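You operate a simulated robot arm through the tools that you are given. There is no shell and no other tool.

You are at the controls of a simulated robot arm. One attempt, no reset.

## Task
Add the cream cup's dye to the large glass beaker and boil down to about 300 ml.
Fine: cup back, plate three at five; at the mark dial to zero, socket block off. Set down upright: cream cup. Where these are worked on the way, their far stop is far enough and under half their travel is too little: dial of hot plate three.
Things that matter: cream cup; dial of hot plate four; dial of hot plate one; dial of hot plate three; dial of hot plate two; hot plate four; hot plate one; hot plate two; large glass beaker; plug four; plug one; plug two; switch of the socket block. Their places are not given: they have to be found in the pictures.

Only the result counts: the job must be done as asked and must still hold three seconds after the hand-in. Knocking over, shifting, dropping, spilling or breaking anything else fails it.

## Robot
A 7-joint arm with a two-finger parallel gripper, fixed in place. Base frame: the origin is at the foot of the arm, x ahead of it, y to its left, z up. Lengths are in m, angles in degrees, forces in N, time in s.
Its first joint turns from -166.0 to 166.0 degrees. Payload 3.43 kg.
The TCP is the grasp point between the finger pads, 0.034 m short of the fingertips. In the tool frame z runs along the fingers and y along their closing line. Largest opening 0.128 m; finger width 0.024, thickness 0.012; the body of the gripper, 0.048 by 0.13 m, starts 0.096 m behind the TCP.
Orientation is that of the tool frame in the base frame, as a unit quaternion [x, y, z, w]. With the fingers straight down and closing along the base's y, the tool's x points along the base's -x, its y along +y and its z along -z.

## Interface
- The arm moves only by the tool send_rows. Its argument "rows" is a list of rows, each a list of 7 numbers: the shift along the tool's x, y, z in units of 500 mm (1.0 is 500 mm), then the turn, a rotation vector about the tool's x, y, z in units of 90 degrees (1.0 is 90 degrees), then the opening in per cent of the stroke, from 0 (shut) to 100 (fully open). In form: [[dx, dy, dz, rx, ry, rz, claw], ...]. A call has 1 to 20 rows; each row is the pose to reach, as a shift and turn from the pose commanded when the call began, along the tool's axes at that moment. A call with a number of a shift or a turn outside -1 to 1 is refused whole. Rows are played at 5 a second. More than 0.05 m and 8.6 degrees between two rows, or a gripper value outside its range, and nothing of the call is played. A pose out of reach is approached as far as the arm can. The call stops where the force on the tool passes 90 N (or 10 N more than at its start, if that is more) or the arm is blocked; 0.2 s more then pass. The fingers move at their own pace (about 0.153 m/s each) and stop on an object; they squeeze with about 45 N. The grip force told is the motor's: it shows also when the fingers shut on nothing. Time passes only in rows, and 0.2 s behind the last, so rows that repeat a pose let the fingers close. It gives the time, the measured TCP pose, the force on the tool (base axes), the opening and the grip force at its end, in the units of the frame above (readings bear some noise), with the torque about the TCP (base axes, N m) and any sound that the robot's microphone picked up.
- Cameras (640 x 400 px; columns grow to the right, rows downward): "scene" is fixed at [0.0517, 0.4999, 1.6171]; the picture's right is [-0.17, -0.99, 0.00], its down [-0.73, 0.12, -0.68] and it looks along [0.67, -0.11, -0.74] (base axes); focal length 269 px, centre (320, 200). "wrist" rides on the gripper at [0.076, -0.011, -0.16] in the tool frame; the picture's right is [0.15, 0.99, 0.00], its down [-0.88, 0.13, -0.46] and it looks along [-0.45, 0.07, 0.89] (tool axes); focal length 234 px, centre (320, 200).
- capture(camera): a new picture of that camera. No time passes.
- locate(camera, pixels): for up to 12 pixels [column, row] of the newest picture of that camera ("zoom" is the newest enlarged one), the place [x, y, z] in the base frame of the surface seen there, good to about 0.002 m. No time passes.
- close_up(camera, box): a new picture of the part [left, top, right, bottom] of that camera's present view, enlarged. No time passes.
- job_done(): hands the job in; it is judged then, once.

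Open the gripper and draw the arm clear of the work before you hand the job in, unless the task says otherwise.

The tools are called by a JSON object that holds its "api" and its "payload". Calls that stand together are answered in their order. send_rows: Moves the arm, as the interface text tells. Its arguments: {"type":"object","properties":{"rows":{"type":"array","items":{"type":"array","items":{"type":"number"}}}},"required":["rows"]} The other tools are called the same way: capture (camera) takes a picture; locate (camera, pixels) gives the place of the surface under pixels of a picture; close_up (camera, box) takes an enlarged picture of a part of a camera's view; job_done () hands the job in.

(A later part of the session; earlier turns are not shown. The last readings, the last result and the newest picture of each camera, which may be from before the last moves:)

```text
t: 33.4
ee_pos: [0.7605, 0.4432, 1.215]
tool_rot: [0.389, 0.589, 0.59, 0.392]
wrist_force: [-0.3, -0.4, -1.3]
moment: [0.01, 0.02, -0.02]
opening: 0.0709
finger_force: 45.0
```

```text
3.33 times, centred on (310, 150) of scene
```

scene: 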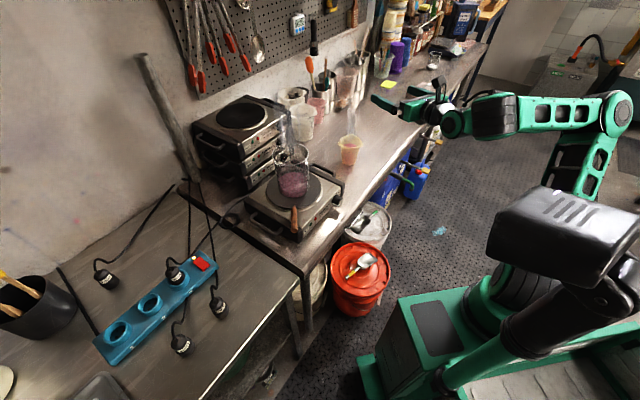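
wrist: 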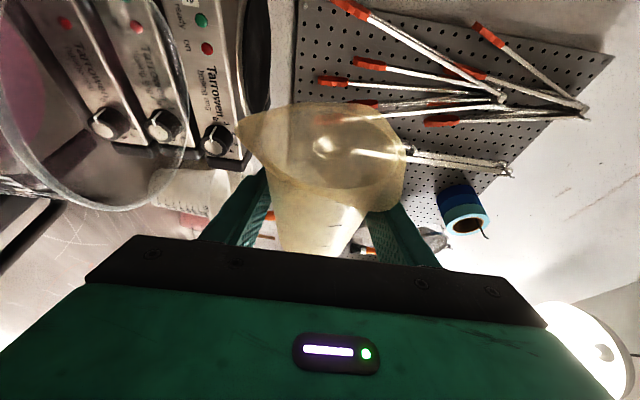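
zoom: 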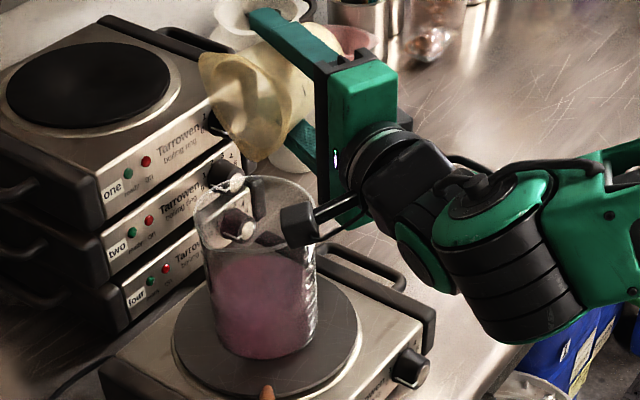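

The cup looks empty at 90°. I tilt 15° further and hold so the remainder drains.

{"api": "send_rows", "payload": {"rows": [[0, 0, 0, -0.0125, 0, -0.031, 40], [0, 0, 0, -0.025, 0, -0.062, 40], [0, 0, 0, -0.0375, 0, -0.093, 40], [0, 0, 0, -0.05, 0, -0.124, 40], [0, 0, 0, -0.0625, 0, -0.1545, 40], [0, 0, 0, -0.0625, 0, -0.1545, 40], [0, 0, 0, -0.0625, 0, -0.1545, 40], [0, 0, 0, -0.0625, 0, -0.1545, 40], [0, 0, 0, -0.0625, 0, -0.1545, 40], [0, 0, 0, -0.0625, 0, -0.1545, 40]]}}

{"api": "capture", "payload": {"camera": "wrist"}}

{"api": "close_up", "payload": {"camera": "scene", "box": [250, 100, 350, 210]}}

```text
t: 35.6
ee_pos: [0.7597, 0.4434, 1.2162]
tool_rot: [0.296, 0.602, 0.567, 0.478]
wrist_force: [-0.3, -0.2, -0.5]
moment: [-0.01, 0.01, -0.02]
opening: 0.0708
finger_force: 45.2
```

```text
taken
```

wrist: 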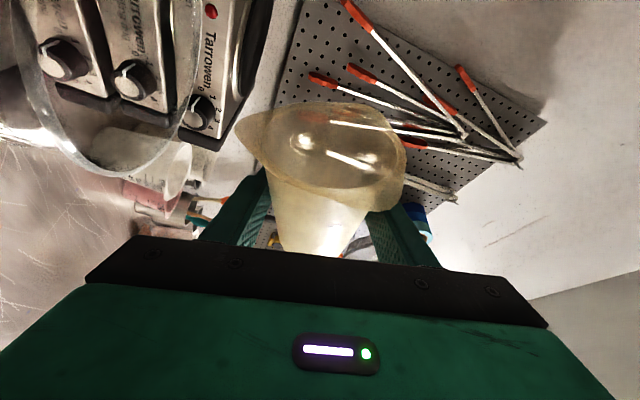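

```text
3.64 times, centred on (300, 155) of scene
```

zoom: 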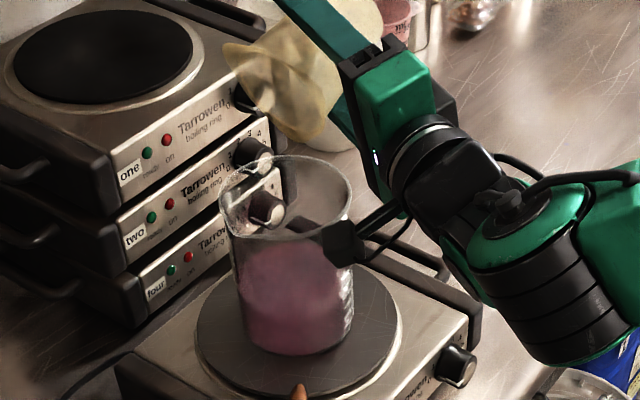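

The cup is empty. I turn it back upright: 84° now, then the remaining 21°.

{"api": "send_rows", "payload": {"rows": [[0, 0, 0, 0.029, 0, 0.072, 40], [0, 0, 0, 0.058, 0, 0.144, 40], [0, 0, 0, 0.087, 0, 0.216, 40], [0, 0, 0, 0.1165, 0, 0.288, 40], [0, 0, 0, 0.146, 0, 0.36, 40], [0, 0, 0, 0.175, 0, 0.4325, 40], [0, 0, 0, 0.204, 0, 0.5045, 40], [0, 0, 0, 0.233, 0, 0.5765, 40], [0, 0, 0, 0.2625, 0, 0.649, 40], [0, 0, 0, 0.2915, 0, 0.721, 40], [0, 0, 0, 0.3205, 0, 0.793, 40], [0, 0, 0, 0.35, 0, 0.865, 40], [0, 0, 0, 0.35, 0, 0.865, 40]]}}

{"api": "send_rows", "payload": {"rows": [[0, 0, 0, 0.029, 0, 0.072, 40], [0, 0, 0, 0.058, 0, 0.144, 40], [0, 0, 0, 0.0875, 0, 0.2163, 40], [0, 0, 0, 0.0875, 0, 0.2163, 40]]}}

{"api": "capture", "payload": {"camera": "wrist"}}

{"api": "close_up", "payload": {"camera": "scene", "box": [250, 100, 350, 210]}}

```text
t: 38.4
ee_pos: [0.7587, 0.4431, 1.215]
tool_rot: [0.714, 0.406, 0.566, -0.07]
wrist_force: [0.1, -0.7, -0.8]
moment: [0.02, -0.02, 0.03]
opening: 0.0708
finger_force: 45.4
```

```text
t: 39.4
ee_pos: [0.7573, 0.4447, 1.2163]
tool_rot: [0.765, 0.32, 0.517, -0.215]
wrist_force: [-1.6, 0.3, 0.5]
moment: [-0.07, -0.04, -0.21]
opening: 0.0709
finger_force: 44.6
```

```text
taken
```

wrist: 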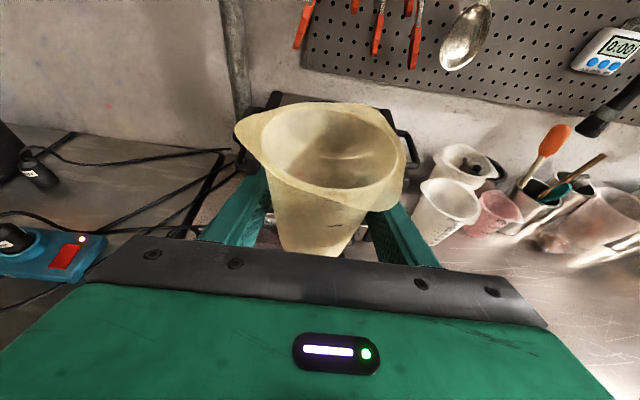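

```text
3.64 times, centred on (300, 155) of scene
```

zoom: 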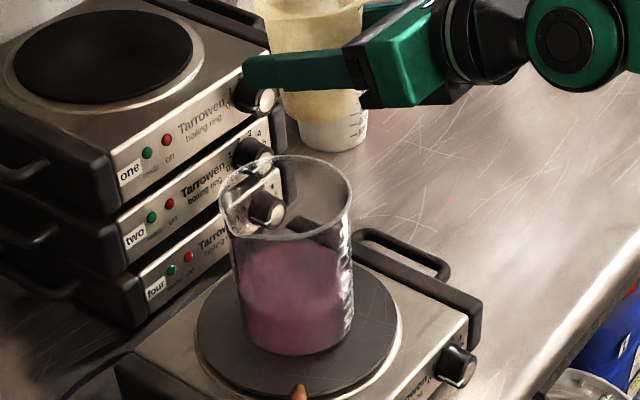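

Cup is upright again and empty. The readings show a small moment; I check whether the left fingertip is near plate one's dial by locating that dial.

{"api": "locate", "payload": {"camera": "zoom", "pixels": [[265, 100], [248, 95], [250, 70], [240, 40], [265, 210], [200, 130], [320, 75]]}}

{"api": "send_rows", "payload": {"rows": [[0, 0, 0, 0, 0, 0, 40], [0, 0, 0, 0, 0, 0, 40]]}}

```text
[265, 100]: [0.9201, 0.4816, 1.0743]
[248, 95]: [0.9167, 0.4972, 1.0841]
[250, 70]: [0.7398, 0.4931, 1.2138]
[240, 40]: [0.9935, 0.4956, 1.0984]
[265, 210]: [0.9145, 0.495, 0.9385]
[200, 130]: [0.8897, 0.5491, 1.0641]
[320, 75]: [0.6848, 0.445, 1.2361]
```

```text
t: 40.0
ee_pos: [0.7598, 0.4433, 1.2139]
tool_rot: [0.765, 0.319, 0.517, -0.214]
wrist_force: [-0.1, 0.1, -0.5]
moment: [-0.01, 0.02, 0.03]
opening: 0.0709
finger_force: 45.0
```

That dial is far away (0.92,0.48), and the moment has vanished. I move back right, away from the beaker.

{"api": "send_rows", "payload": {"rows": [[-0.004, 0.04, -0.01, 0, 0, 0, 40], [-0.008, 0.09, -0.021, 0, 0, 0, 40], [-0.013, 0.14, -0.033, 0, 0, 0, 40], [-0.018, 0.19, -0.0445, 0, 0, 0, 40], [-0.022, 0.23, -0.054, 0, 0, 0, 40], [-0.0234, 0.2476, -0.058, 0, 0, 0, 40], [-0.0234, 0.2476, -0.058, 0, 0, 0, 40]]}}

```text
t: 41.6
ee_pos: [0.8255, 0.333, 1.2152]
tool_rot: [0.766, 0.319, 0.516, -0.214]
wrist_force: [0.6, -0.2, 0.2]
moment: [0.09, 0.01, 0.0]
opening: 0.0713
finger_force: 44.8
```

Back beside the plate. Now the reverse move to above the cup's place at z≈1.05, with yaw −31°.

{"api": "send_rows", "payload": {"rows": [[-0.026, 0.0235, 0.01, -0.0266, 0, 0.0108, 40], [-0.051, 0.047, 0.02, -0.053, 0, 0.0215, 40], [-0.077, 0.0705, 0.03, -0.08, 0, 0.032, 40], [-0.102, 0.094, 0.04, -0.106, 0, 0.043, 40], [-0.128, 0.1175, 0.05, -0.133, 0, 0.054, 40], [-0.1535, 0.141, 0.06, -0.1595, 0, 0.0645, 40], [-0.179, 0.1645, 0.07, -0.186, 0, 0.075, 40], [-0.205, 0.188, 0.08, -0.213, 0, 0.086, 40], [-0.23, 0.2115, 0.09, -0.239, 0, 0.097, 40], [-0.256, 0.235, 0.1, -0.266, 0, 0.1075, 40], [-0.281, 0.2585, 0.11, -0.292, 0, 0.118, 40], [-0.307, 0.282, 0.12, -0.319, 0, 0.129, 40], [-0.307, 0.282, 0.12, -0.319, 0, 0.129, 40], [-0.307, 0.282, 0.12, -0.319, 0, 0.129, 40]]}}

{"api": "capture", "payload": {"camera": "wrist"}}

{"api": "close_up", "payload": {"camera": "scene", "box": [310, 80, 430, 170]}}

```text
t: 44.6
ee_pos: [0.9237, 0.2312, 1.0516]
tool_rot: [0.822, 0.102, 0.555, -0.068]
wrist_force: [0.5, 0.5, -0.6]
moment: [0.0, 0.02, 0.0]
opening: 0.0706
finger_force: 44.6
```

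```text
taken
```

wrist: 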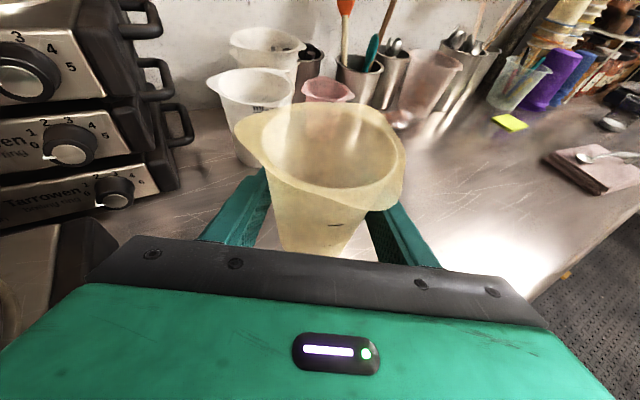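

```text
4.44 times, centred on (370, 125) of scene
```

zoom: 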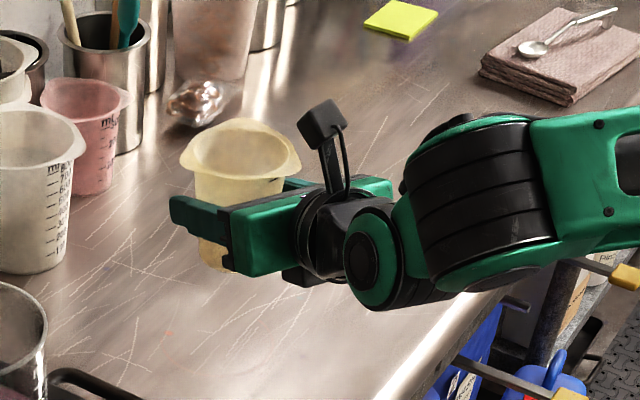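

The cup is above its original place. I lower it by 0.119 m, slowing at the end.

{"api": "send_rows", "payload": {"rows": [[-0.03, 0, 0.012, 0, 0, 0, 40], [-0.07, 0, 0.028, 0, 0, 0, 40], [-0.11, 0, 0.044, 0, 0, 0, 40], [-0.15, 0, 0.06, 0, 0, 0, 40], [-0.18, 0, 0.072, 0, 0, 0, 40], [-0.2, 0, 0.08, 0, 0, 0, 40], [-0.21, 0, 0.084, 0, 0, 0, 40], [-0.216, 0, 0.0866, 0, 0, 0, 40], [-0.22, 0, 0.088, 0, 0, 0, 40], [-0.22, 0, 0.088, 0, 0, 0, 40]]}}

{"api": "close_up", "payload": {"camera": "scene", "box": [310, 100, 430, 190]}}

```text
t: 46.8
ee_pos: [0.9231, 0.2324, 0.9333]
tool_rot: [0.821, 0.107, 0.557, -0.066]
wrist_force: [-1.3, 0.4, -0.3]
moment: [-0.02, -0.01, 0.02]
opening: 0.0707
finger_force: 45.2
```

```text
4.44 times, centred on (370, 145) of scene
```

zoom: 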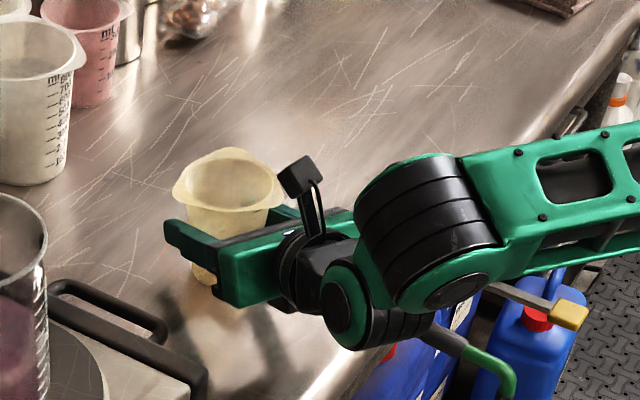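

No contact yet at z=0.933; I lower by 1 mm steps for 3 mm.

{"api": "send_rows", "payload": {"rows": [[-0.0019, 0, 0.0007, 0, 0, 0, 40], [-0.0037, 0, 0.0015, 0, 0, 0, 40], [-0.0056, 0, 0.0022, 0, 0, 0, 40], [-0.0056, 0, 0.0022, 0, 0, 0, 40]]}}

```text
t: 47.8
ee_pos: [0.9253, 0.2328, 0.9288]
tool_rot: [0.821, 0.105, 0.557, -0.065]
wrist_force: [0.0, -0.3, 5.0]
moment: [0.08, 0.09, 0.05]
opening: 0.0708
finger_force: 44.5
```

Contact shows +5 N upward, so the cup stands. I open the fingers and shift 0.008 m left for spout clearance.

{"api": "send_rows", "payload": {"rows": [[0, 0, 0, 0, 0, 0, 60], [0, 0, 0, 0, 0, 0, 80], [0, 0, 0, 0, 0, 0, 100], [0, 0, 0, 0, 0, 0, 100], [0, -0.008, 0, 0, 0, 0, 100], [0, -0.016, 0, 0, 0, 0, 100], [0, -0.016, 0, 0, 0, 0, 100]]}}

{"api": "capture", "payload": {"camera": "wrist"}}

{"api": "close_up", "payload": {"camera": "scene", "box": [310, 100, 430, 190]}}

```text
t: 49.4
ee_pos: [0.9232, 0.2399, 0.9295]
tool_rot: [0.822, 0.107, 0.555, -0.065]
wrist_force: [-0.2, -0.5, 0.1]
moment: [0.01, 0.04, 0.02]
opening: 0.128
finger_force: 0.1
```

```text
taken
```

wrist: 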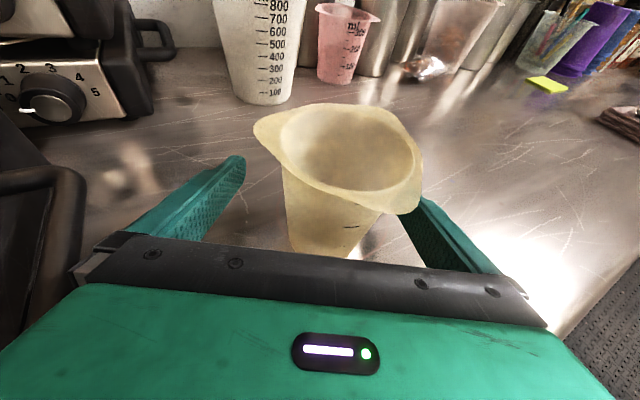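

```text
4.44 times, centred on (370, 145) of scene
```

zoom: 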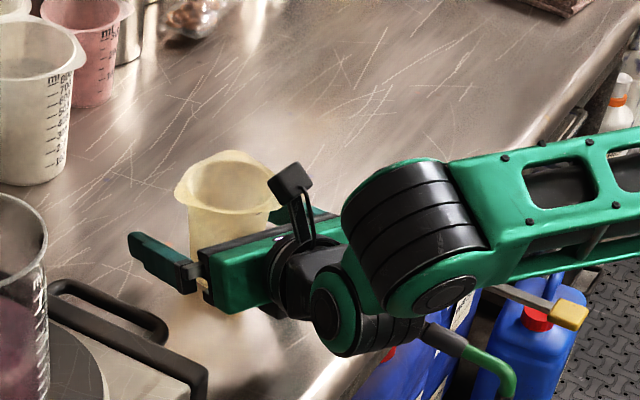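

The cup stands upright on its place. I check rim corner positions against the finger planes before rising.

{"api": "locate", "payload": {"camera": "wrist", "pixels": [[258, 128], [418, 200], [405, 212], [415, 160], [300, 200], [345, 150]]}}

```text
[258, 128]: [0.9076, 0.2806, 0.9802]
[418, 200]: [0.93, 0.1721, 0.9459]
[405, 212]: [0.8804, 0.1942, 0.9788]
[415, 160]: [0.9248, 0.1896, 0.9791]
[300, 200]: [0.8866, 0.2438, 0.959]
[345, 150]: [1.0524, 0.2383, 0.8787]
```

Clearances are about 0.02 m left and 0.015 m right, so I rise straight up 0.16 m.

{"api": "send_rows", "payload": {"rows": [[0.03, 0.003, -0.012, 0, 0, 0, 100], [0.065, 0.003, -0.026, 0, 0, 0, 100], [0.1, 0.003, -0.04, 0, 0, 0, 100], [0.14, 0.003, -0.056, 0, 0, 0, 100], [0.2, 0.003, -0.08, 0, 0, 0, 100], [0.26, 0.003, -0.104, 0, 0, 0, 100], [0.3, 0.003, -0.12, 0, 0, 0, 100], [0.3, 0.003, -0.12, 0, 0, 0, 100]]}}

{"api": "capture", "payload": {"camera": "wrist"}}

{"api": "close_up", "payload": {"camera": "scene", "box": [240, 100, 400, 220]}}

```text
t: 51.2
ee_pos: [0.9234, 0.2396, 1.0917]
tool_rot: [0.822, 0.101, 0.556, -0.068]
wrist_force: [0.0, -0.3, 0.0]
moment: [0.03, -0.03, 0.02]
opening: 0.1282
finger_force: 0.0
```

```text
taken
```

wrist: 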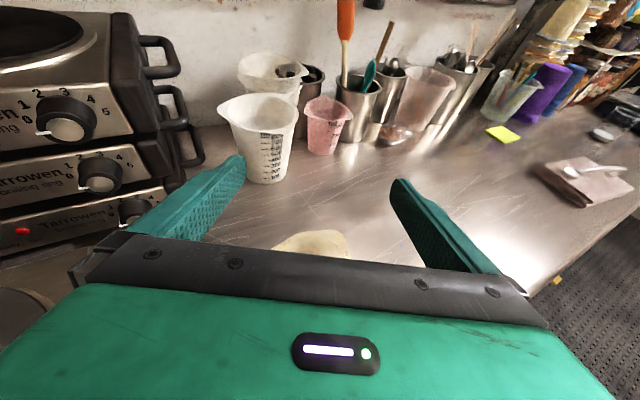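

```text
3.33 times, centred on (320, 160) of scene
```

zoom: 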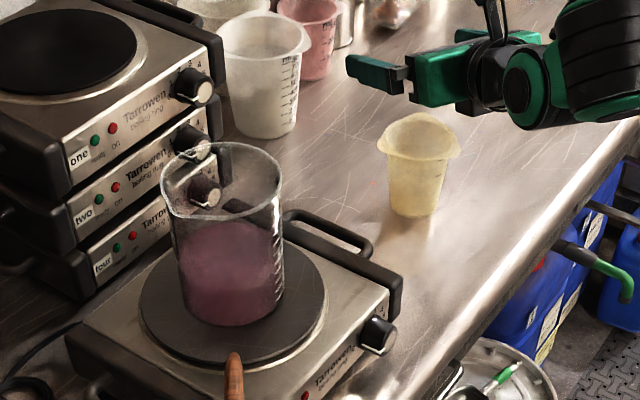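

Cup is upright at its place. Now the dial of plate three: I take a close-up of the panel and measure it.

{"api": "close_up", "payload": {"camera": "scene", "box": [305, 185, 355, 245]}}

{"api": "locate", "payload": {"camera": "zoom", "pixels": [[230, 230], [270, 180], [160, 300], [170, 330], [270, 200], [230, 265], [400, 105], [375, 120], [345, 95], [385, 150], [350, 140], [130, 355]]}}

```text
6.67 times, centred on (330, 215) of scene
```

zoom: 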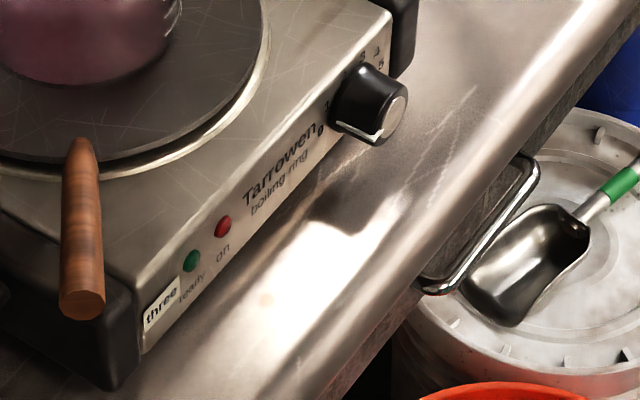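

```text
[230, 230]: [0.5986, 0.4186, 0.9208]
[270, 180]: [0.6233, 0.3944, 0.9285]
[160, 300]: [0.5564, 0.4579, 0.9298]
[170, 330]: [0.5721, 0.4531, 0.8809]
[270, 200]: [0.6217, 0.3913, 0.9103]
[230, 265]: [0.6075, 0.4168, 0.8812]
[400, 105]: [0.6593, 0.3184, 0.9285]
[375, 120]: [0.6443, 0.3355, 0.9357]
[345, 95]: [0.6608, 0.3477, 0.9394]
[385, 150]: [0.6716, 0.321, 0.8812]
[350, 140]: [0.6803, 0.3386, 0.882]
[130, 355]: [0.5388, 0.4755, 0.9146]
```

The panel runs along (0.725,−0.689), normal (−0.689,−0.725), dial face ≈0.03 m in front of it. The identical dials of plates one/two are seen frontally in the wrist picture, so I enlarge them to learn the scale angles.

{"api": "close_up", "payload": {"camera": "wrist", "box": [0, 70, 160, 250]}}

{"api": "close_up", "payload": {"camera": "wrist", "box": [20, 80, 110, 150]}}

```text
2.22 times, centred on (80, 160) of wrist
```

zoom: 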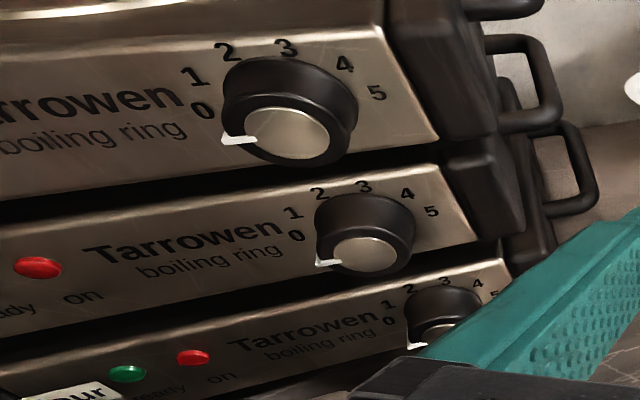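

```text
5.71 times, centred on (65, 115) of wrist
```

zoom: 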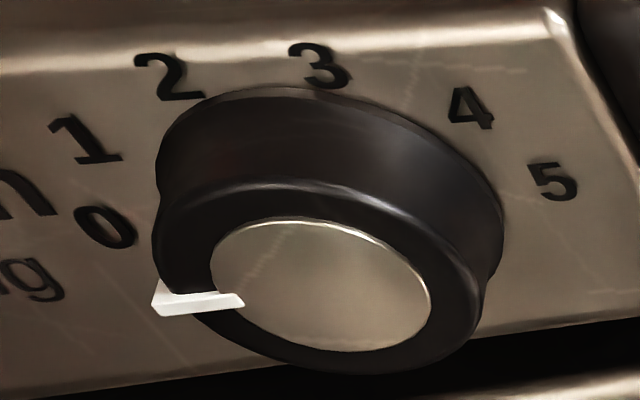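

The scale runs clockwise from 0 (left) over the top to 5 (right), about 180°. The level hand cannot reach there, so I'll grip the knob from above; first I retreat to (0.70,0.15,1.10) and point the tool down.

{"api": "send_rows", "payload": {"rows": [[-0.016, 0.007, -0.045, 0, -0.06, 0, 100], [-0.032, 0.014, -0.09, 0, -0.14, 0, 100], [-0.048, 0.021, -0.14, 0, -0.22, 0, 100], [-0.065, 0.028, -0.19, 0, -0.3, 0, 100], [-0.083, 0.036, -0.24, 0, -0.38, 0, 100], [-0.1, 0.044, -0.29, 0, -0.46, 0, 100], [-0.12, 0.052, -0.34, 0, -0.54, 0, 100], [-0.138, 0.06, -0.395, 0, -0.62, 0, 100], [-0.157, 0.068, -0.444, 0, -0.69, 0, 100], [-0.157, 0.068, -0.444, 0, -0.755, 0, 100], [-0.157, 0.068, -0.444, 0, -0.755, 0, 100]]}}

{"api": "capture", "payload": {"camera": "wrist"}}

```text
t: 53.6
ee_pos: [0.7051, 0.1496, 1.1022]
tool_rot: [0.993, 0.122, 0.0, 0.001]
wrist_force: [0.5, 0.1, -1.2]
moment: [-0.02, -0.02, -0.02]
opening: 0.1281
finger_force: 0.0
```

```text
taken
```

wrist: 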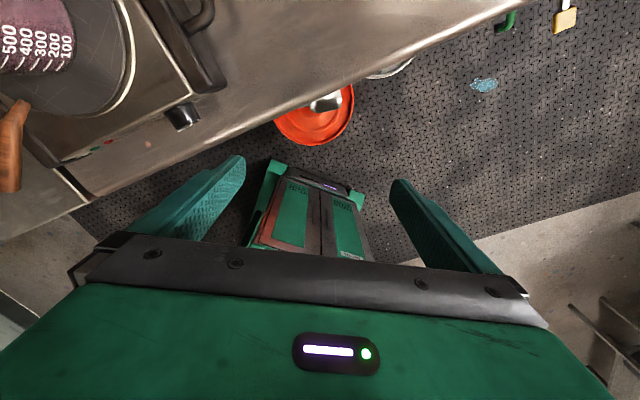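

The beaker scale (100–500) is seen at upper left. I now roll back about tool z (−212° in all) so the camera ends on the robot side of the panel.

{"api": "send_rows", "payload": {"rows": [[0, 0, 0, 0, 0, -0.095, 100], [0, 0, 0, 0, 0, -0.19, 100], [0, 0, 0, 0, 0, -0.285, 100], [0, 0, 0, 0, 0, -0.38, 100], [0, 0, 0, 0, 0, -0.475, 100], [0, 0, 0, 0, 0, -0.57, 100], [0, 0, 0, 0, 0, -0.665, 100], [0, 0, 0, 0, 0, -0.76, 100], [0, 0, 0, 0, 0, -0.855, 100], [0, 0, 0, 0, 0, -0.95, 100]]}}

{"api": "send_rows", "payload": {"rows": [[0, 0, 0, 0, 0, -0.095, 100], [0, 0, 0, 0, 0, -0.19, 100], [0, 0, 0, 0, 0, -0.285, 100], [0, 0, 0, 0, 0, -0.38, 100], [0, 0, 0, 0, 0, -0.475, 100], [0, 0, 0, 0, 0, -0.57, 100], [0, 0, 0, 0, 0, -0.665, 100], [0, 0, 0, 0, 0, -0.76, 100], [0, 0, 0, 0, 0, -0.855, 100], [0, 0, 0, 0, 0, -0.95, 100]]}}

{"api": "send_rows", "payload": {"rows": [[0, 0, 0, 0, 0, -0.095, 100], [0, 0, 0, 0, 0, -0.19, 100], [0, 0, 0, 0, 0, -0.285, 100], [0, 0, 0, 0, 0, -0.38, 100], [0, 0, 0, 0, 0, -0.461, 100], [0, 0, 0, 0, 0, -0.461, 100]]}}

{"api": "capture", "payload": {"camera": "wrist"}}

```text
t: 55.8
ee_pos: [0.7028, 0.1494, 1.0998]
tool_rot: [0.645, 0.764, 0.0, 0.003]
wrist_force: [-0.2, 0.2, 0.8]
moment: [0.0, -0.01, 0.04]
opening: 0.1282
finger_force: 0.2
```

```text
t: 58.0
ee_pos: [0.7025, 0.1487, 1.101]
tool_rot: [-0.046, 0.999, -0.001, 0.002]
wrist_force: [0.5, -0.3, -0.5]
moment: [0.02, 0.03, -0.02]
opening: 0.1281
finger_force: 0.1
```

```text
t: 59.4
ee_pos: [0.7035, 0.1491, 1.102]
tool_rot: [-0.396, 0.918, -0.001, 0.002]
wrist_force: [0.0, -1.0, 1.3]
moment: [0.03, -0.03, 0.0]
opening: 0.128
finger_force: 0.1
```

```text
taken
```

wrist: 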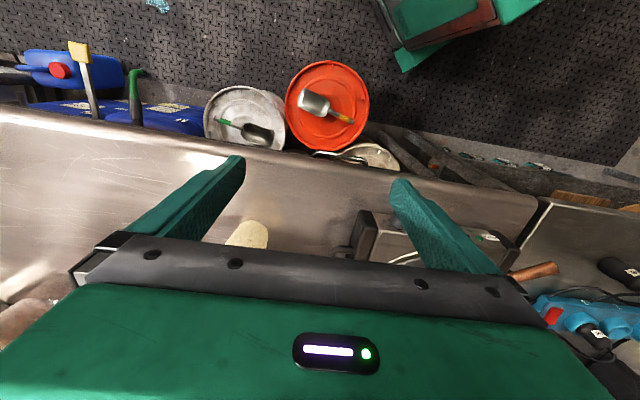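

Tool x now equals the panel normal and tool y points to the label side. I move above the knob at about (0.645,0.325,1.03) and lean the hand 20° toward the robot.

{"api": "send_rows", "payload": {"rows": [[-0.03, 0.055, 0.02, 0, -0.04, 0, 100], [-0.06, 0.11, 0.045, 0, -0.08, 0, 100], [-0.09, 0.165, 0.07, 0, -0.12, 0, 100], [-0.12, 0.22, 0.095, 0, -0.16, 0, 100], [-0.15, 0.275, 0.12, 0, -0.2, 0, 100], [-0.176, 0.326, 0.144, 0, -0.222, 0, 100], [-0.176, 0.326, 0.144, 0, -0.222, 0, 100]]}}

{"api": "capture", "payload": {"camera": "wrist"}}

{"api": "capture", "payload": {"camera": "scene"}}

```text
t: 61.0
ee_pos: [0.6443, 0.3251, 1.0287]
tool_rot: [-0.389, 0.905, 0.068, 0.161]
wrist_force: [0.0, -0.4, 0.3]
moment: [0.02, -0.01, 0.01]
opening: 0.1282
finger_force: 0.0
```

```text
taken
```

wrist: 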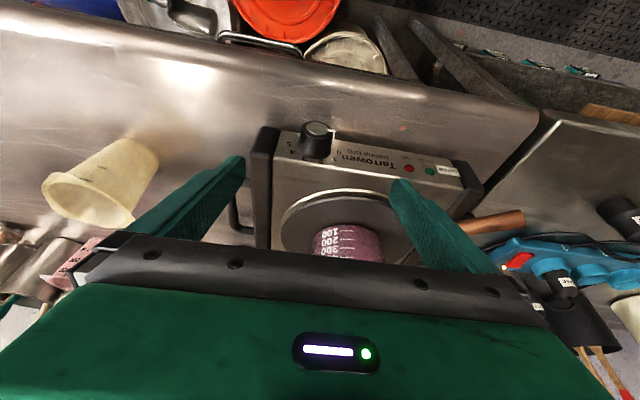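

```text
taken
```

scene: 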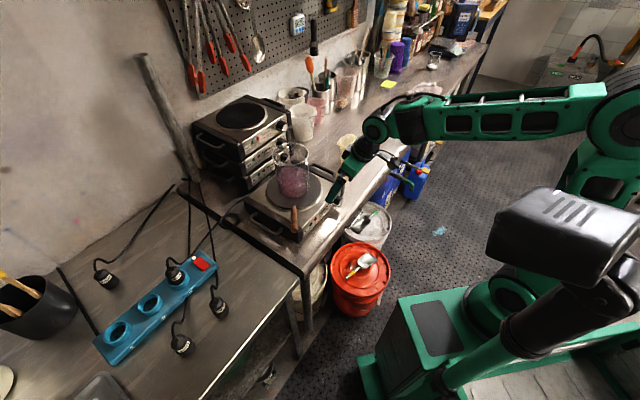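

The knob is at (318,140), laterally centred between the fingers. I enlarge it and measure.

{"api": "close_up", "payload": {"camera": "wrist", "box": [270, 105, 370, 180]}}

{"api": "locate", "payload": {"camera": "zoom", "pixels": [[305, 135], [250, 140], [352, 160], [300, 175], [265, 250], [340, 285], [300, 240], [400, 250], [480, 260], [150, 270], [380, 285], [500, 320]]}}

```text
5.33 times, centred on (320, 142) of wrist
```

zoom: 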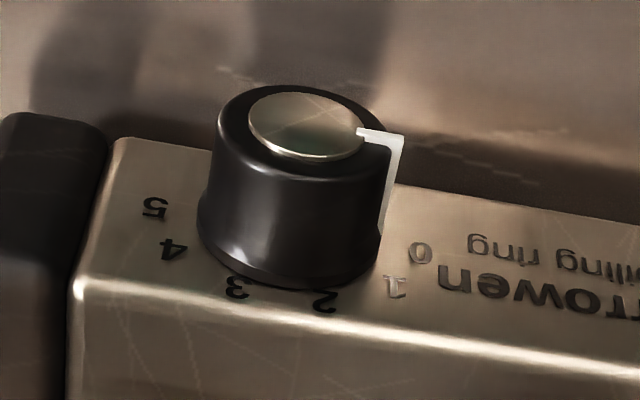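

```text
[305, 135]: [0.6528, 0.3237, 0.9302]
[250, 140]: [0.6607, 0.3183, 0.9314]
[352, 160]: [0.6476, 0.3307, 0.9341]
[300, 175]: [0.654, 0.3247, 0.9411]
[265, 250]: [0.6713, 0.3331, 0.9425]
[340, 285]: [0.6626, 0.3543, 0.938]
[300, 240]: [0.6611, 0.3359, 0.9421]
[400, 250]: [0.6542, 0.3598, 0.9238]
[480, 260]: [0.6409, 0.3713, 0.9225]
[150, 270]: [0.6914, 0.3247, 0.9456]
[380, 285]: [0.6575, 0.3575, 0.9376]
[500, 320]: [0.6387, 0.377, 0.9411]
```

Knob: axis at t≈0.2507 along the panel, centre z≈0.925, radius ≈0.0165, protruding 0.028; fin pointer on its left at 0. I set the lean to 12° and rise 0.04 m, then test a 45° sideways lean in free air.

{"api": "send_rows", "payload": {"rows": [[-0.014, 0, -0.037, 0, 0.045, 0, 100], [-0.027, 0, -0.075, 0, 0.089, 0, 100], [-0.027, 0, -0.075, 0, 0.089, 0, 100]]}}

{"api": "send_rows", "payload": {"rows": [[0, 0, 0, 0.08, 0, -0.017, 100], [0, 0, 0, 0.163, 0, -0.0347, 100], [0, 0, 0, 0.245, 0, -0.052, 100], [0, 0, 0, 0.326, 0, -0.0693, 100], [0, 0, 0, 0.4075, 0, -0.0867, 100], [0, 0, 0, 0.489, 0, -0.104, 100], [0, 0, 0, 0.489, 0, -0.104, 100]]}}

{"api": "capture", "payload": {"camera": "scene"}}

{"api": "capture", "payload": {"camera": "wrist"}}

```text
t: 61.8
ee_pos: [0.6436, 0.3239, 1.068]
tool_rot: [-0.394, 0.913, 0.041, 0.096]
wrist_force: [0.7, -1.0, -0.3]
moment: [-0.01, 0.0, 0.02]
opening: 0.128
finger_force: 0.0
```

```text
t: 63.4
ee_pos: [0.6443, 0.3246, 1.0686]
tool_rot: [-0.399, 0.827, -0.313, 0.241]
wrist_force: [-1.1, 0.3, 0.1]
moment: [-0.04, -0.01, -0.03]
opening: 0.128
finger_force: 0.0
```

```text
taken
```

scene: 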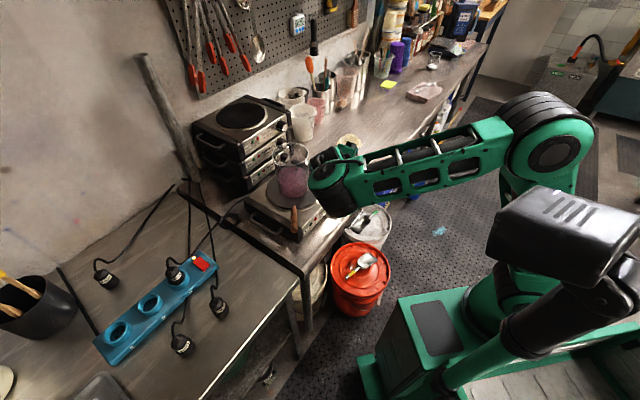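

```text
taken
```

wrist: 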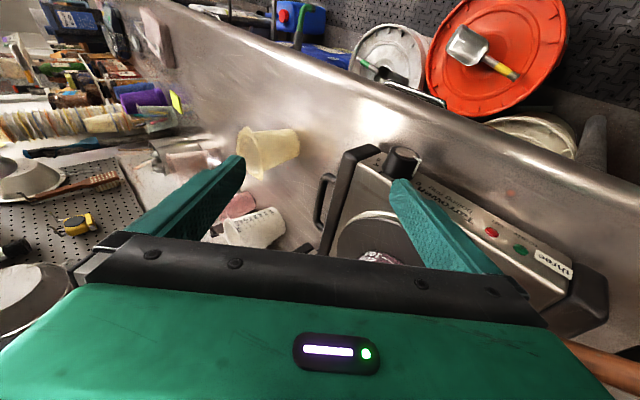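

A 45° left lean is reachable. I check how far the black end frame right of the knob protrudes, since the fingers pass in front of it.

{"api": "close_up", "payload": {"camera": "wrist", "box": [310, 130, 450, 230]}}

{"api": "locate", "payload": {"camera": "zoom", "pixels": [[245, 85], [275, 68], [230, 110], [255, 130], [200, 160], [290, 90], [300, 130], [420, 110], [450, 140], [420, 85], [395, 70], [340, 130]]}}

```text
4.00 times, centred on (380, 180) of wrist
```

zoom: 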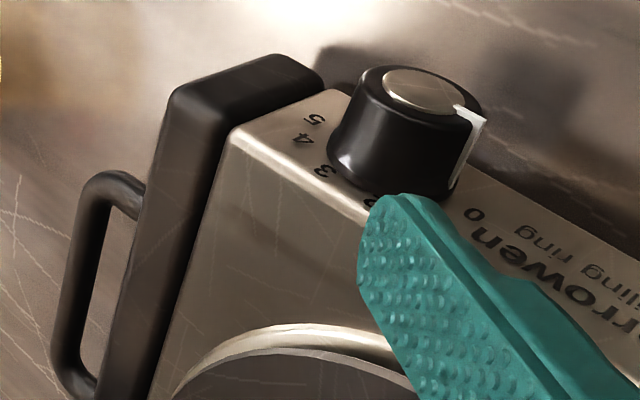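

```text
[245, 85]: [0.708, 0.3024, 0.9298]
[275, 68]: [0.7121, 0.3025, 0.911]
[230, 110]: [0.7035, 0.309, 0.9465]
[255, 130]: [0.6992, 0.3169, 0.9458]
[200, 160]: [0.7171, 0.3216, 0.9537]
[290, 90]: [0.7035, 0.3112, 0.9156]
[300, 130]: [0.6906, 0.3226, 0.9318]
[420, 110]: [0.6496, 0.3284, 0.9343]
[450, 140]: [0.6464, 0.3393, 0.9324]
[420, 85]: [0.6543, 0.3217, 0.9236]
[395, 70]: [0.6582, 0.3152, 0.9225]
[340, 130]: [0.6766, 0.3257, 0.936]
```

The frame is nearly flush, so no obstacle. I move to a stand-off 0.12 m back along the tool at 45° lean and narrow the fingers to 33%.

{"api": "send_rows", "payload": {"rows": [[0.008, 0.064, -0.018, 0, 0, 0, 70], [0.016, 0.128, -0.036, 0, 0, 0, 33], [0.023, 0.193, -0.055, 0, 0, 0, 33], [0.023, 0.193, -0.055, 0, 0, 0, 33]]}}

{"api": "capture", "payload": {"camera": "wrist"}}

{"api": "close_up", "payload": {"camera": "scene", "box": [260, 130, 420, 250]}}

```text
t: 64.4
ee_pos: [0.5701, 0.3708, 1.0177]
tool_rot: [-0.4, 0.828, -0.311, 0.24]
wrist_force: [0.6, -0.1, -0.3]
moment: [0.05, 0.02, 0.01]
opening: 0.0421
finger_force: 0.1
```

```text
taken
```

wrist: 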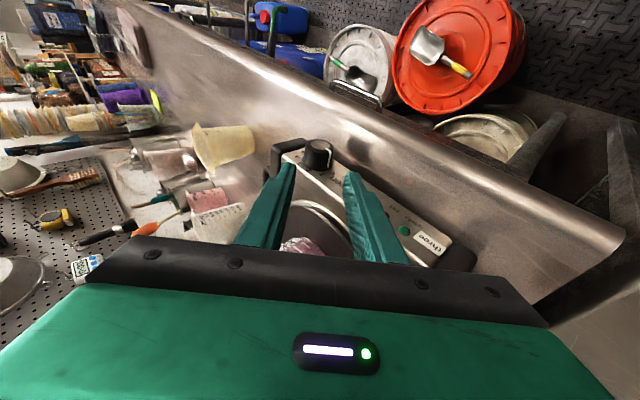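

```text
3.33 times, centred on (340, 190) of scene
```

zoom: 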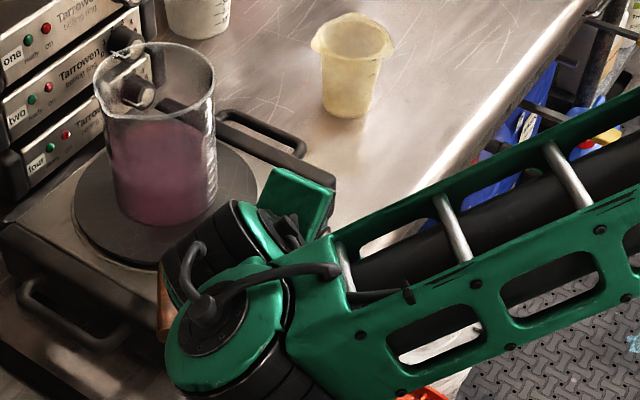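

The wrist joint passes above/near the wooden handle at zoom (165,310); I measure how near it is before advancing.

{"api": "locate", "payload": {"camera": "zoom", "pixels": [[180, 330], [172, 290], [163, 320], [215, 390], [225, 240], [205, 310], [300, 200]]}}

{"api": "close_up", "payload": {"camera": "wrist", "box": [220, 110, 420, 240]}}

```text
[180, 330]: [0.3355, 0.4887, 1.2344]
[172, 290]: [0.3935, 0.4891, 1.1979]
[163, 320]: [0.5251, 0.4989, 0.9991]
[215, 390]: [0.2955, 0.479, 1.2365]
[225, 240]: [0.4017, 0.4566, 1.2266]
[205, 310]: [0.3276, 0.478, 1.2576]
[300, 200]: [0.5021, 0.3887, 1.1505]
```

```text
3.08 times, centred on (320, 175) of wrist
```

zoom: 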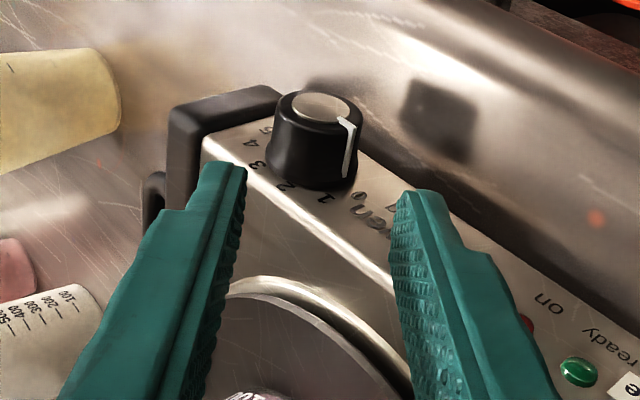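

The wrist is well above everything (z≈1.2). I advance 0.09 m along the tool toward the knob and check alignment.

{"api": "send_rows", "payload": {"rows": [[0, 0, 0.05, 0, 0, 0, 33], [0, 0, 0.1, 0, 0, 0, 33], [0, 0, 0.14, 0, 0, 0, 33], [0, 0, 0.17, 0, 0, 0, 33], [0, 0, 0.17, 0, 0, 0, 33]]}}

{"api": "close_up", "payload": {"camera": "wrist", "box": [220, 110, 420, 240]}}

{"api": "close_up", "payload": {"camera": "scene", "box": [280, 160, 400, 250]}}

```text
t: 65.6
ee_pos: [0.6245, 0.3446, 0.9569]
tool_rot: [-0.399, 0.828, -0.312, 0.24]
wrist_force: [-0.8, -0.4, 0.0]
moment: [0.04, 0.02, -0.02]
opening: 0.0422
finger_force: 0.1
```

```text
3.08 times, centred on (320, 175) of wrist
```

zoom: 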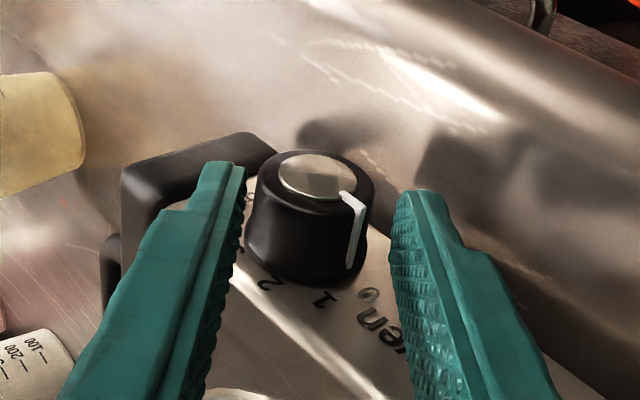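

```text
4.44 times, centred on (340, 205) of scene
```

zoom: 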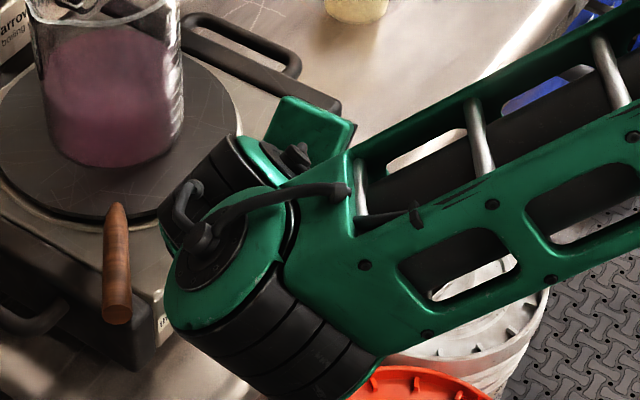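

The knob lies between the fingertips. I measure knob edges and fingertip positions to correct the last millimetres.

{"api": "close_up", "payload": {"camera": "wrist", "box": [280, 140, 370, 210]}}

{"api": "locate", "payload": {"camera": "zoom", "pixels": [[280, 175], [270, 220], [235, 190], [355, 220], [300, 270], [165, 160], [175, 250], [430, 210], [330, 155], [215, 160]]}}

```text
5.71 times, centred on (325, 175) of wrist
```

zoom: 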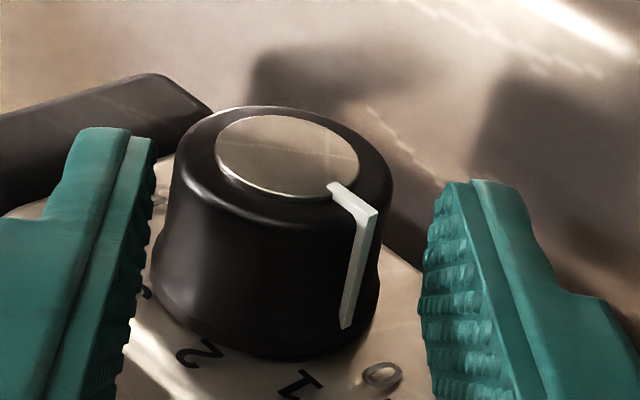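

```text
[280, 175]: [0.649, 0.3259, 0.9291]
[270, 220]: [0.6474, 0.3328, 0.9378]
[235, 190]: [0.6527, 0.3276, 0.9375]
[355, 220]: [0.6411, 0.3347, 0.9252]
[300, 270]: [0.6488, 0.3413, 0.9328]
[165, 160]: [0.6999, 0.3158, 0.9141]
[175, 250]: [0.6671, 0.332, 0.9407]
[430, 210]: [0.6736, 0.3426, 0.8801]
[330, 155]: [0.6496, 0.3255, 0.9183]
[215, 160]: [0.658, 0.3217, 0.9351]
```

Knob axis refined to t≈0.2505, z≈0.925; I need −0.0023 m along tool y and 0.0335 m forward. I advance in small steps.

{"api": "send_rows", "payload": {"rows": [[0, -0.0046, 0.015, 0, 0, 0, 33], [0, -0.0046, 0.03, 0, 0, 0, 33], [0, -0.0046, 0.045, 0, 0, 0, 33], [0, -0.0046, 0.058, 0, 0, 0, 33], [0, -0.0046, 0.067, 0, 0, 0, 33], [0, -0.0046, 0.067, 0, 0, 0, 33]]}}

{"api": "close_up", "payload": {"camera": "wrist", "box": [260, 140, 390, 230]}}

```text
t: 67.0
ee_pos: [0.6493, 0.3309, 0.9371]
tool_rot: [-0.399, 0.828, -0.312, 0.241]
wrist_force: [-0.3, 1.6, -0.8]
moment: [0.01, -0.03, -0.04]
opening: 0.0429
finger_force: 0.6
```

```text
4.44 times, centred on (325, 185) of wrist
```

zoom: 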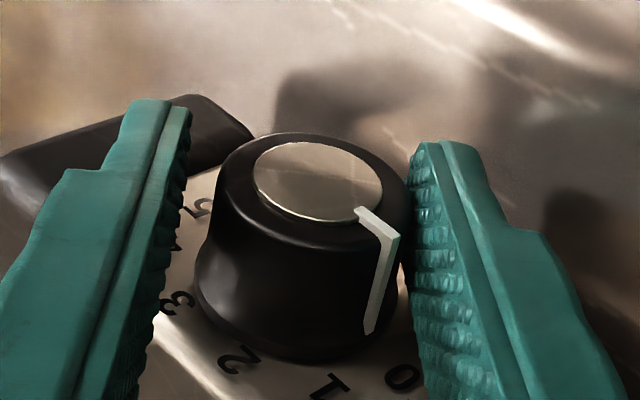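

The knob is somewhat wider than thought (≈0.038) and lightly touches the right pad. I shift +0.0015 m along tool y and close on it.

{"api": "send_rows", "payload": {"rows": [[0, 0.003, 0, 0, 0, 0, 33], [0, 0.003, 0, 0, 0, 0, 28], [0, 0.003, 0, 0, 0, 0, 25], [0, 0.003, 0, 0, 0, 0, 22], [0, 0.003, 0, 0, 0, 0, 22]]}}

{"api": "close_up", "payload": {"camera": "wrist", "box": [260, 140, 390, 230]}}

```text
t: 68.2
ee_pos: [0.647, 0.3339, 0.9353]
tool_rot: [-0.401, 0.827, -0.312, 0.239]
wrist_force: [-4.5, 5.2, 0.3]
moment: [0.42, -0.17, 0.22]
opening: 0.0364
finger_force: 44.9
```

```text
4.44 times, centred on (325, 185) of wrist
```

zoom: 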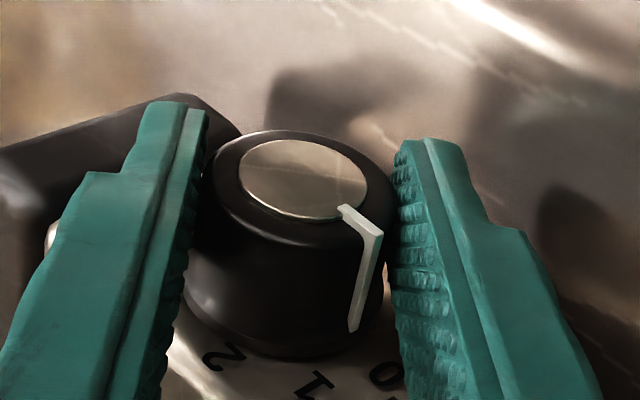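

The knob is gripped (0.0364, 45 N) with a side force of about 7 N. I null this by a small shift (+1 mm tool y, −0.7 mm tool z) and read the force.

{"api": "send_rows", "payload": {"rows": [[0, 0.002, -0.0014, 0, 0, 0, 22], [0, 0.002, -0.0014, 0, 0, 0, 22]]}}

```text
t: 68.8
ee_pos: [0.646, 0.3333, 0.937]
tool_rot: [-0.399, 0.828, -0.313, 0.24]
wrist_force: [0.2, 1.9, -1.2]
moment: [0.63, -0.39, -0.02]
opening: 0.0365
finger_force: 44.9
```

Force is nearly nulled (stiffness about 5 N/mm). Now a first 15° clockwise turn of the knob about its axis.

{"api": "send_rows", "payload": {"rows": [[0, -0.0027, 0.0001, -0.0543, 0, 0.0116, 22], [0.0001, -0.0053, 0.0005, -0.1087, 0, 0.0231, 22], [0.0002, -0.0079, 0.001, -0.163, 0, 0.0347, 22], [0.0002, -0.0079, 0.001, -0.163, 0, 0.0347, 22]]}}

{"api": "close_up", "payload": {"camera": "wrist", "box": [260, 140, 390, 230]}}

```text
t: 69.8
ee_pos: [0.6485, 0.3308, 0.9394]
tool_rot: [-0.404, 0.871, -0.197, 0.196]
wrist_force: [1.3, 0.5, -0.7]
moment: [0.3, -0.27, -0.56]
opening: 0.0363
finger_force: 45.1
```

```text
4.44 times, centred on (325, 185) of wrist
```

zoom: 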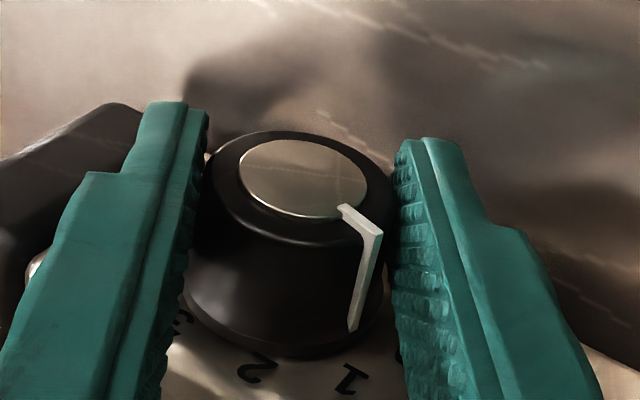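

The knob turns with the hand (pointer moves toward 1), force small. I continue 30°.

{"api": "send_rows", "payload": {"rows": [[0, -0.0027, 0.0001, -0.0543, 0, 0.0116, 22], [0.0001, -0.0053, 0.0005, -0.1087, 0, 0.0231, 22], [0.0002, -0.0079, 0.001, -0.163, 0, 0.0347, 22], [0.0004, -0.0105, 0.0018, -0.2173, 0, 0.0462, 22], [0.0006, -0.013, 0.0028, -0.2717, 0, 0.0578, 22], [0.0009, -0.01535, 0.004, -0.326, 0, 0.0693, 22], [0.0009, -0.01535, 0.004, -0.326, 0, 0.0693, 22]]}}

{"api": "close_up", "payload": {"camera": "wrist", "box": [260, 140, 390, 230]}}

{"api": "close_up", "payload": {"camera": "scene", "box": [260, 130, 420, 250]}}

```text
t: 71.4
ee_pos: [0.6559, 0.3239, 0.9413]
tool_rot: [-0.392, 0.914, 0.041, 0.097]
wrist_force: [6.6, -3.2, 8.7]
moment: [0.17, -0.4, -0.82]
opening: 0.0364
finger_force: 45.6
```

```text
4.44 times, centred on (325, 185) of wrist
```

zoom: 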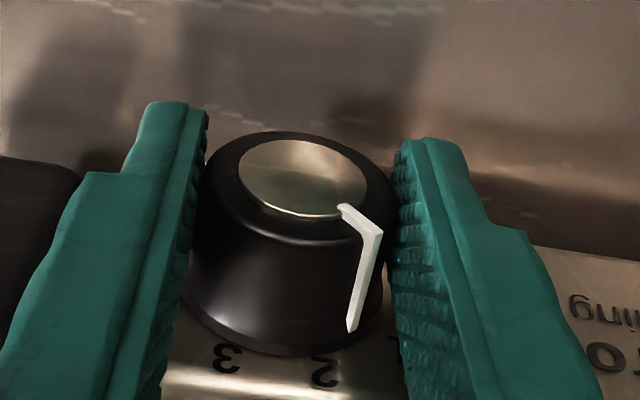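

```text
3.33 times, centred on (340, 190) of scene
```

zoom: 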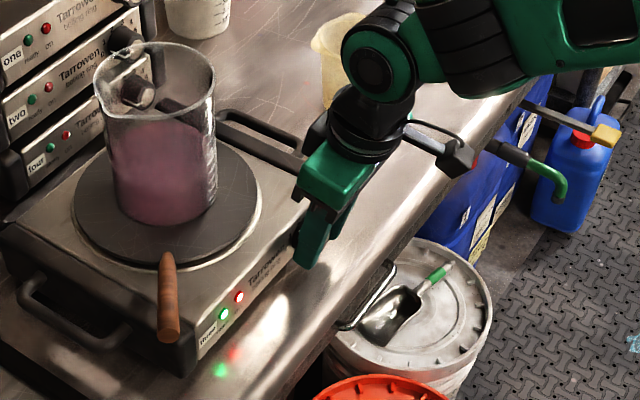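

The lamps of plate three are lit and the pointer is between 1 and 2. Forces (7 N right, 9 N up) show the centre distance is a bit larger (~0.018 m); I correct and turn 20° more.

{"api": "send_rows", "payload": {"rows": [[0, -0.0024, -0.0024, 0, 0, 0, 22], [0, -0.0055, -0.0023, -0.0543, 0, 0.0116, 22], [0.0001, -0.0085, -0.0019, -0.1087, 0, 0.0231, 22], [0.0002, -0.0115, -0.0012, -0.163, 0, 0.0347, 22], [0.0004, -0.0144, -0.0003, -0.2173, 0, 0.0462, 22], [0.0004, -0.0144, -0.0003, -0.2173, 0, 0.0462, 22]]}}

{"api": "close_up", "payload": {"camera": "wrist", "box": [260, 140, 390, 230]}}

```text
t: 72.8
ee_pos: [0.66, 0.3215, 0.94]
tool_rot: [-0.37, 0.907, 0.199, 0.027]
wrist_force: [-0.4, 5.3, 0.0]
moment: [0.0, -0.01, -0.6]
opening: 0.0364
finger_force: 45.2
```

```text
4.44 times, centred on (325, 185) of wrist
```

zoom: 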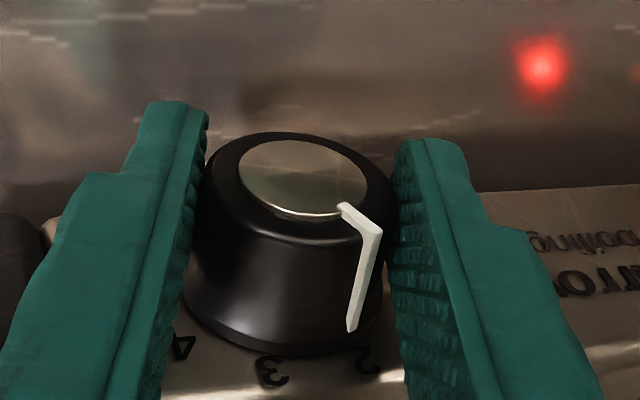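

Forces are small; the pointer reached about 1.9. I turn 25° further to the end of this stroke.

{"api": "send_rows", "payload": {"rows": [[0, -0.0025, 0.0001, -0.0543, 0, 0.0116, 22], [0.0001, -0.0055, 0.0005, -0.1087, 0, 0.0231, 22], [0.0002, -0.0085, 0.0012, -0.163, 0, 0.0347, 22], [0.0004, -0.0114, 0.0021, -0.2173, 0, 0.0462, 22], [0.0007, -0.0142, 0.0032, -0.2717, 0, 0.0578, 22], [0.0007, -0.0142, 0.0032, -0.2717, 0, 0.0578, 22]]}}

{"api": "close_up", "payload": {"camera": "wrist", "box": [260, 140, 390, 230]}}

{"api": "close_up", "payload": {"camera": "scene", "box": [260, 110, 440, 250]}}

```text
t: 74.2
ee_pos: [0.664, 0.3162, 0.9376]
tool_rot: [-0.327, 0.86, 0.387, -0.061]
wrist_force: [0.2, 6.0, -0.5]
moment: [-0.36, 0.34, -0.36]
opening: 0.0364
finger_force: 44.5
```

```text
4.44 times, centred on (325, 185) of wrist
```

zoom: 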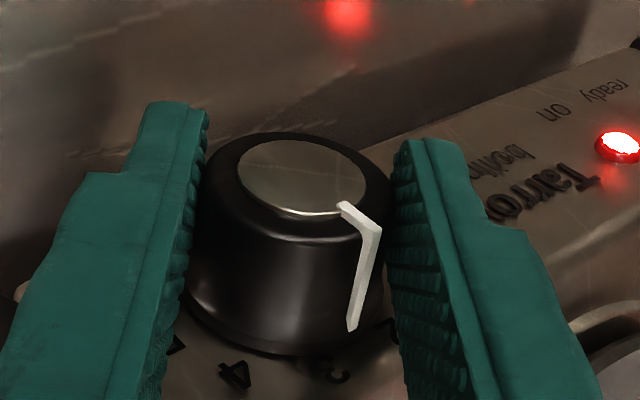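

```text
2.86 times, centred on (350, 180) of scene
```

zoom: 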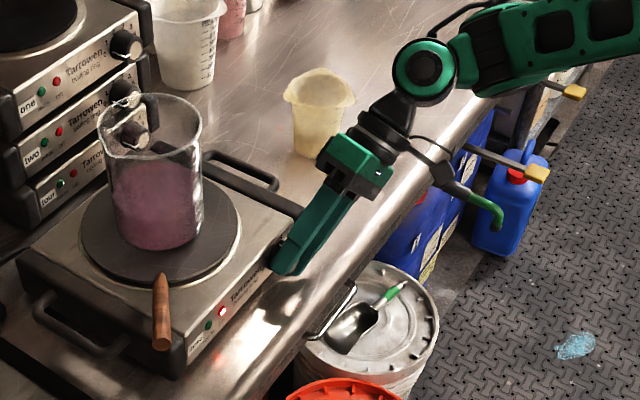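

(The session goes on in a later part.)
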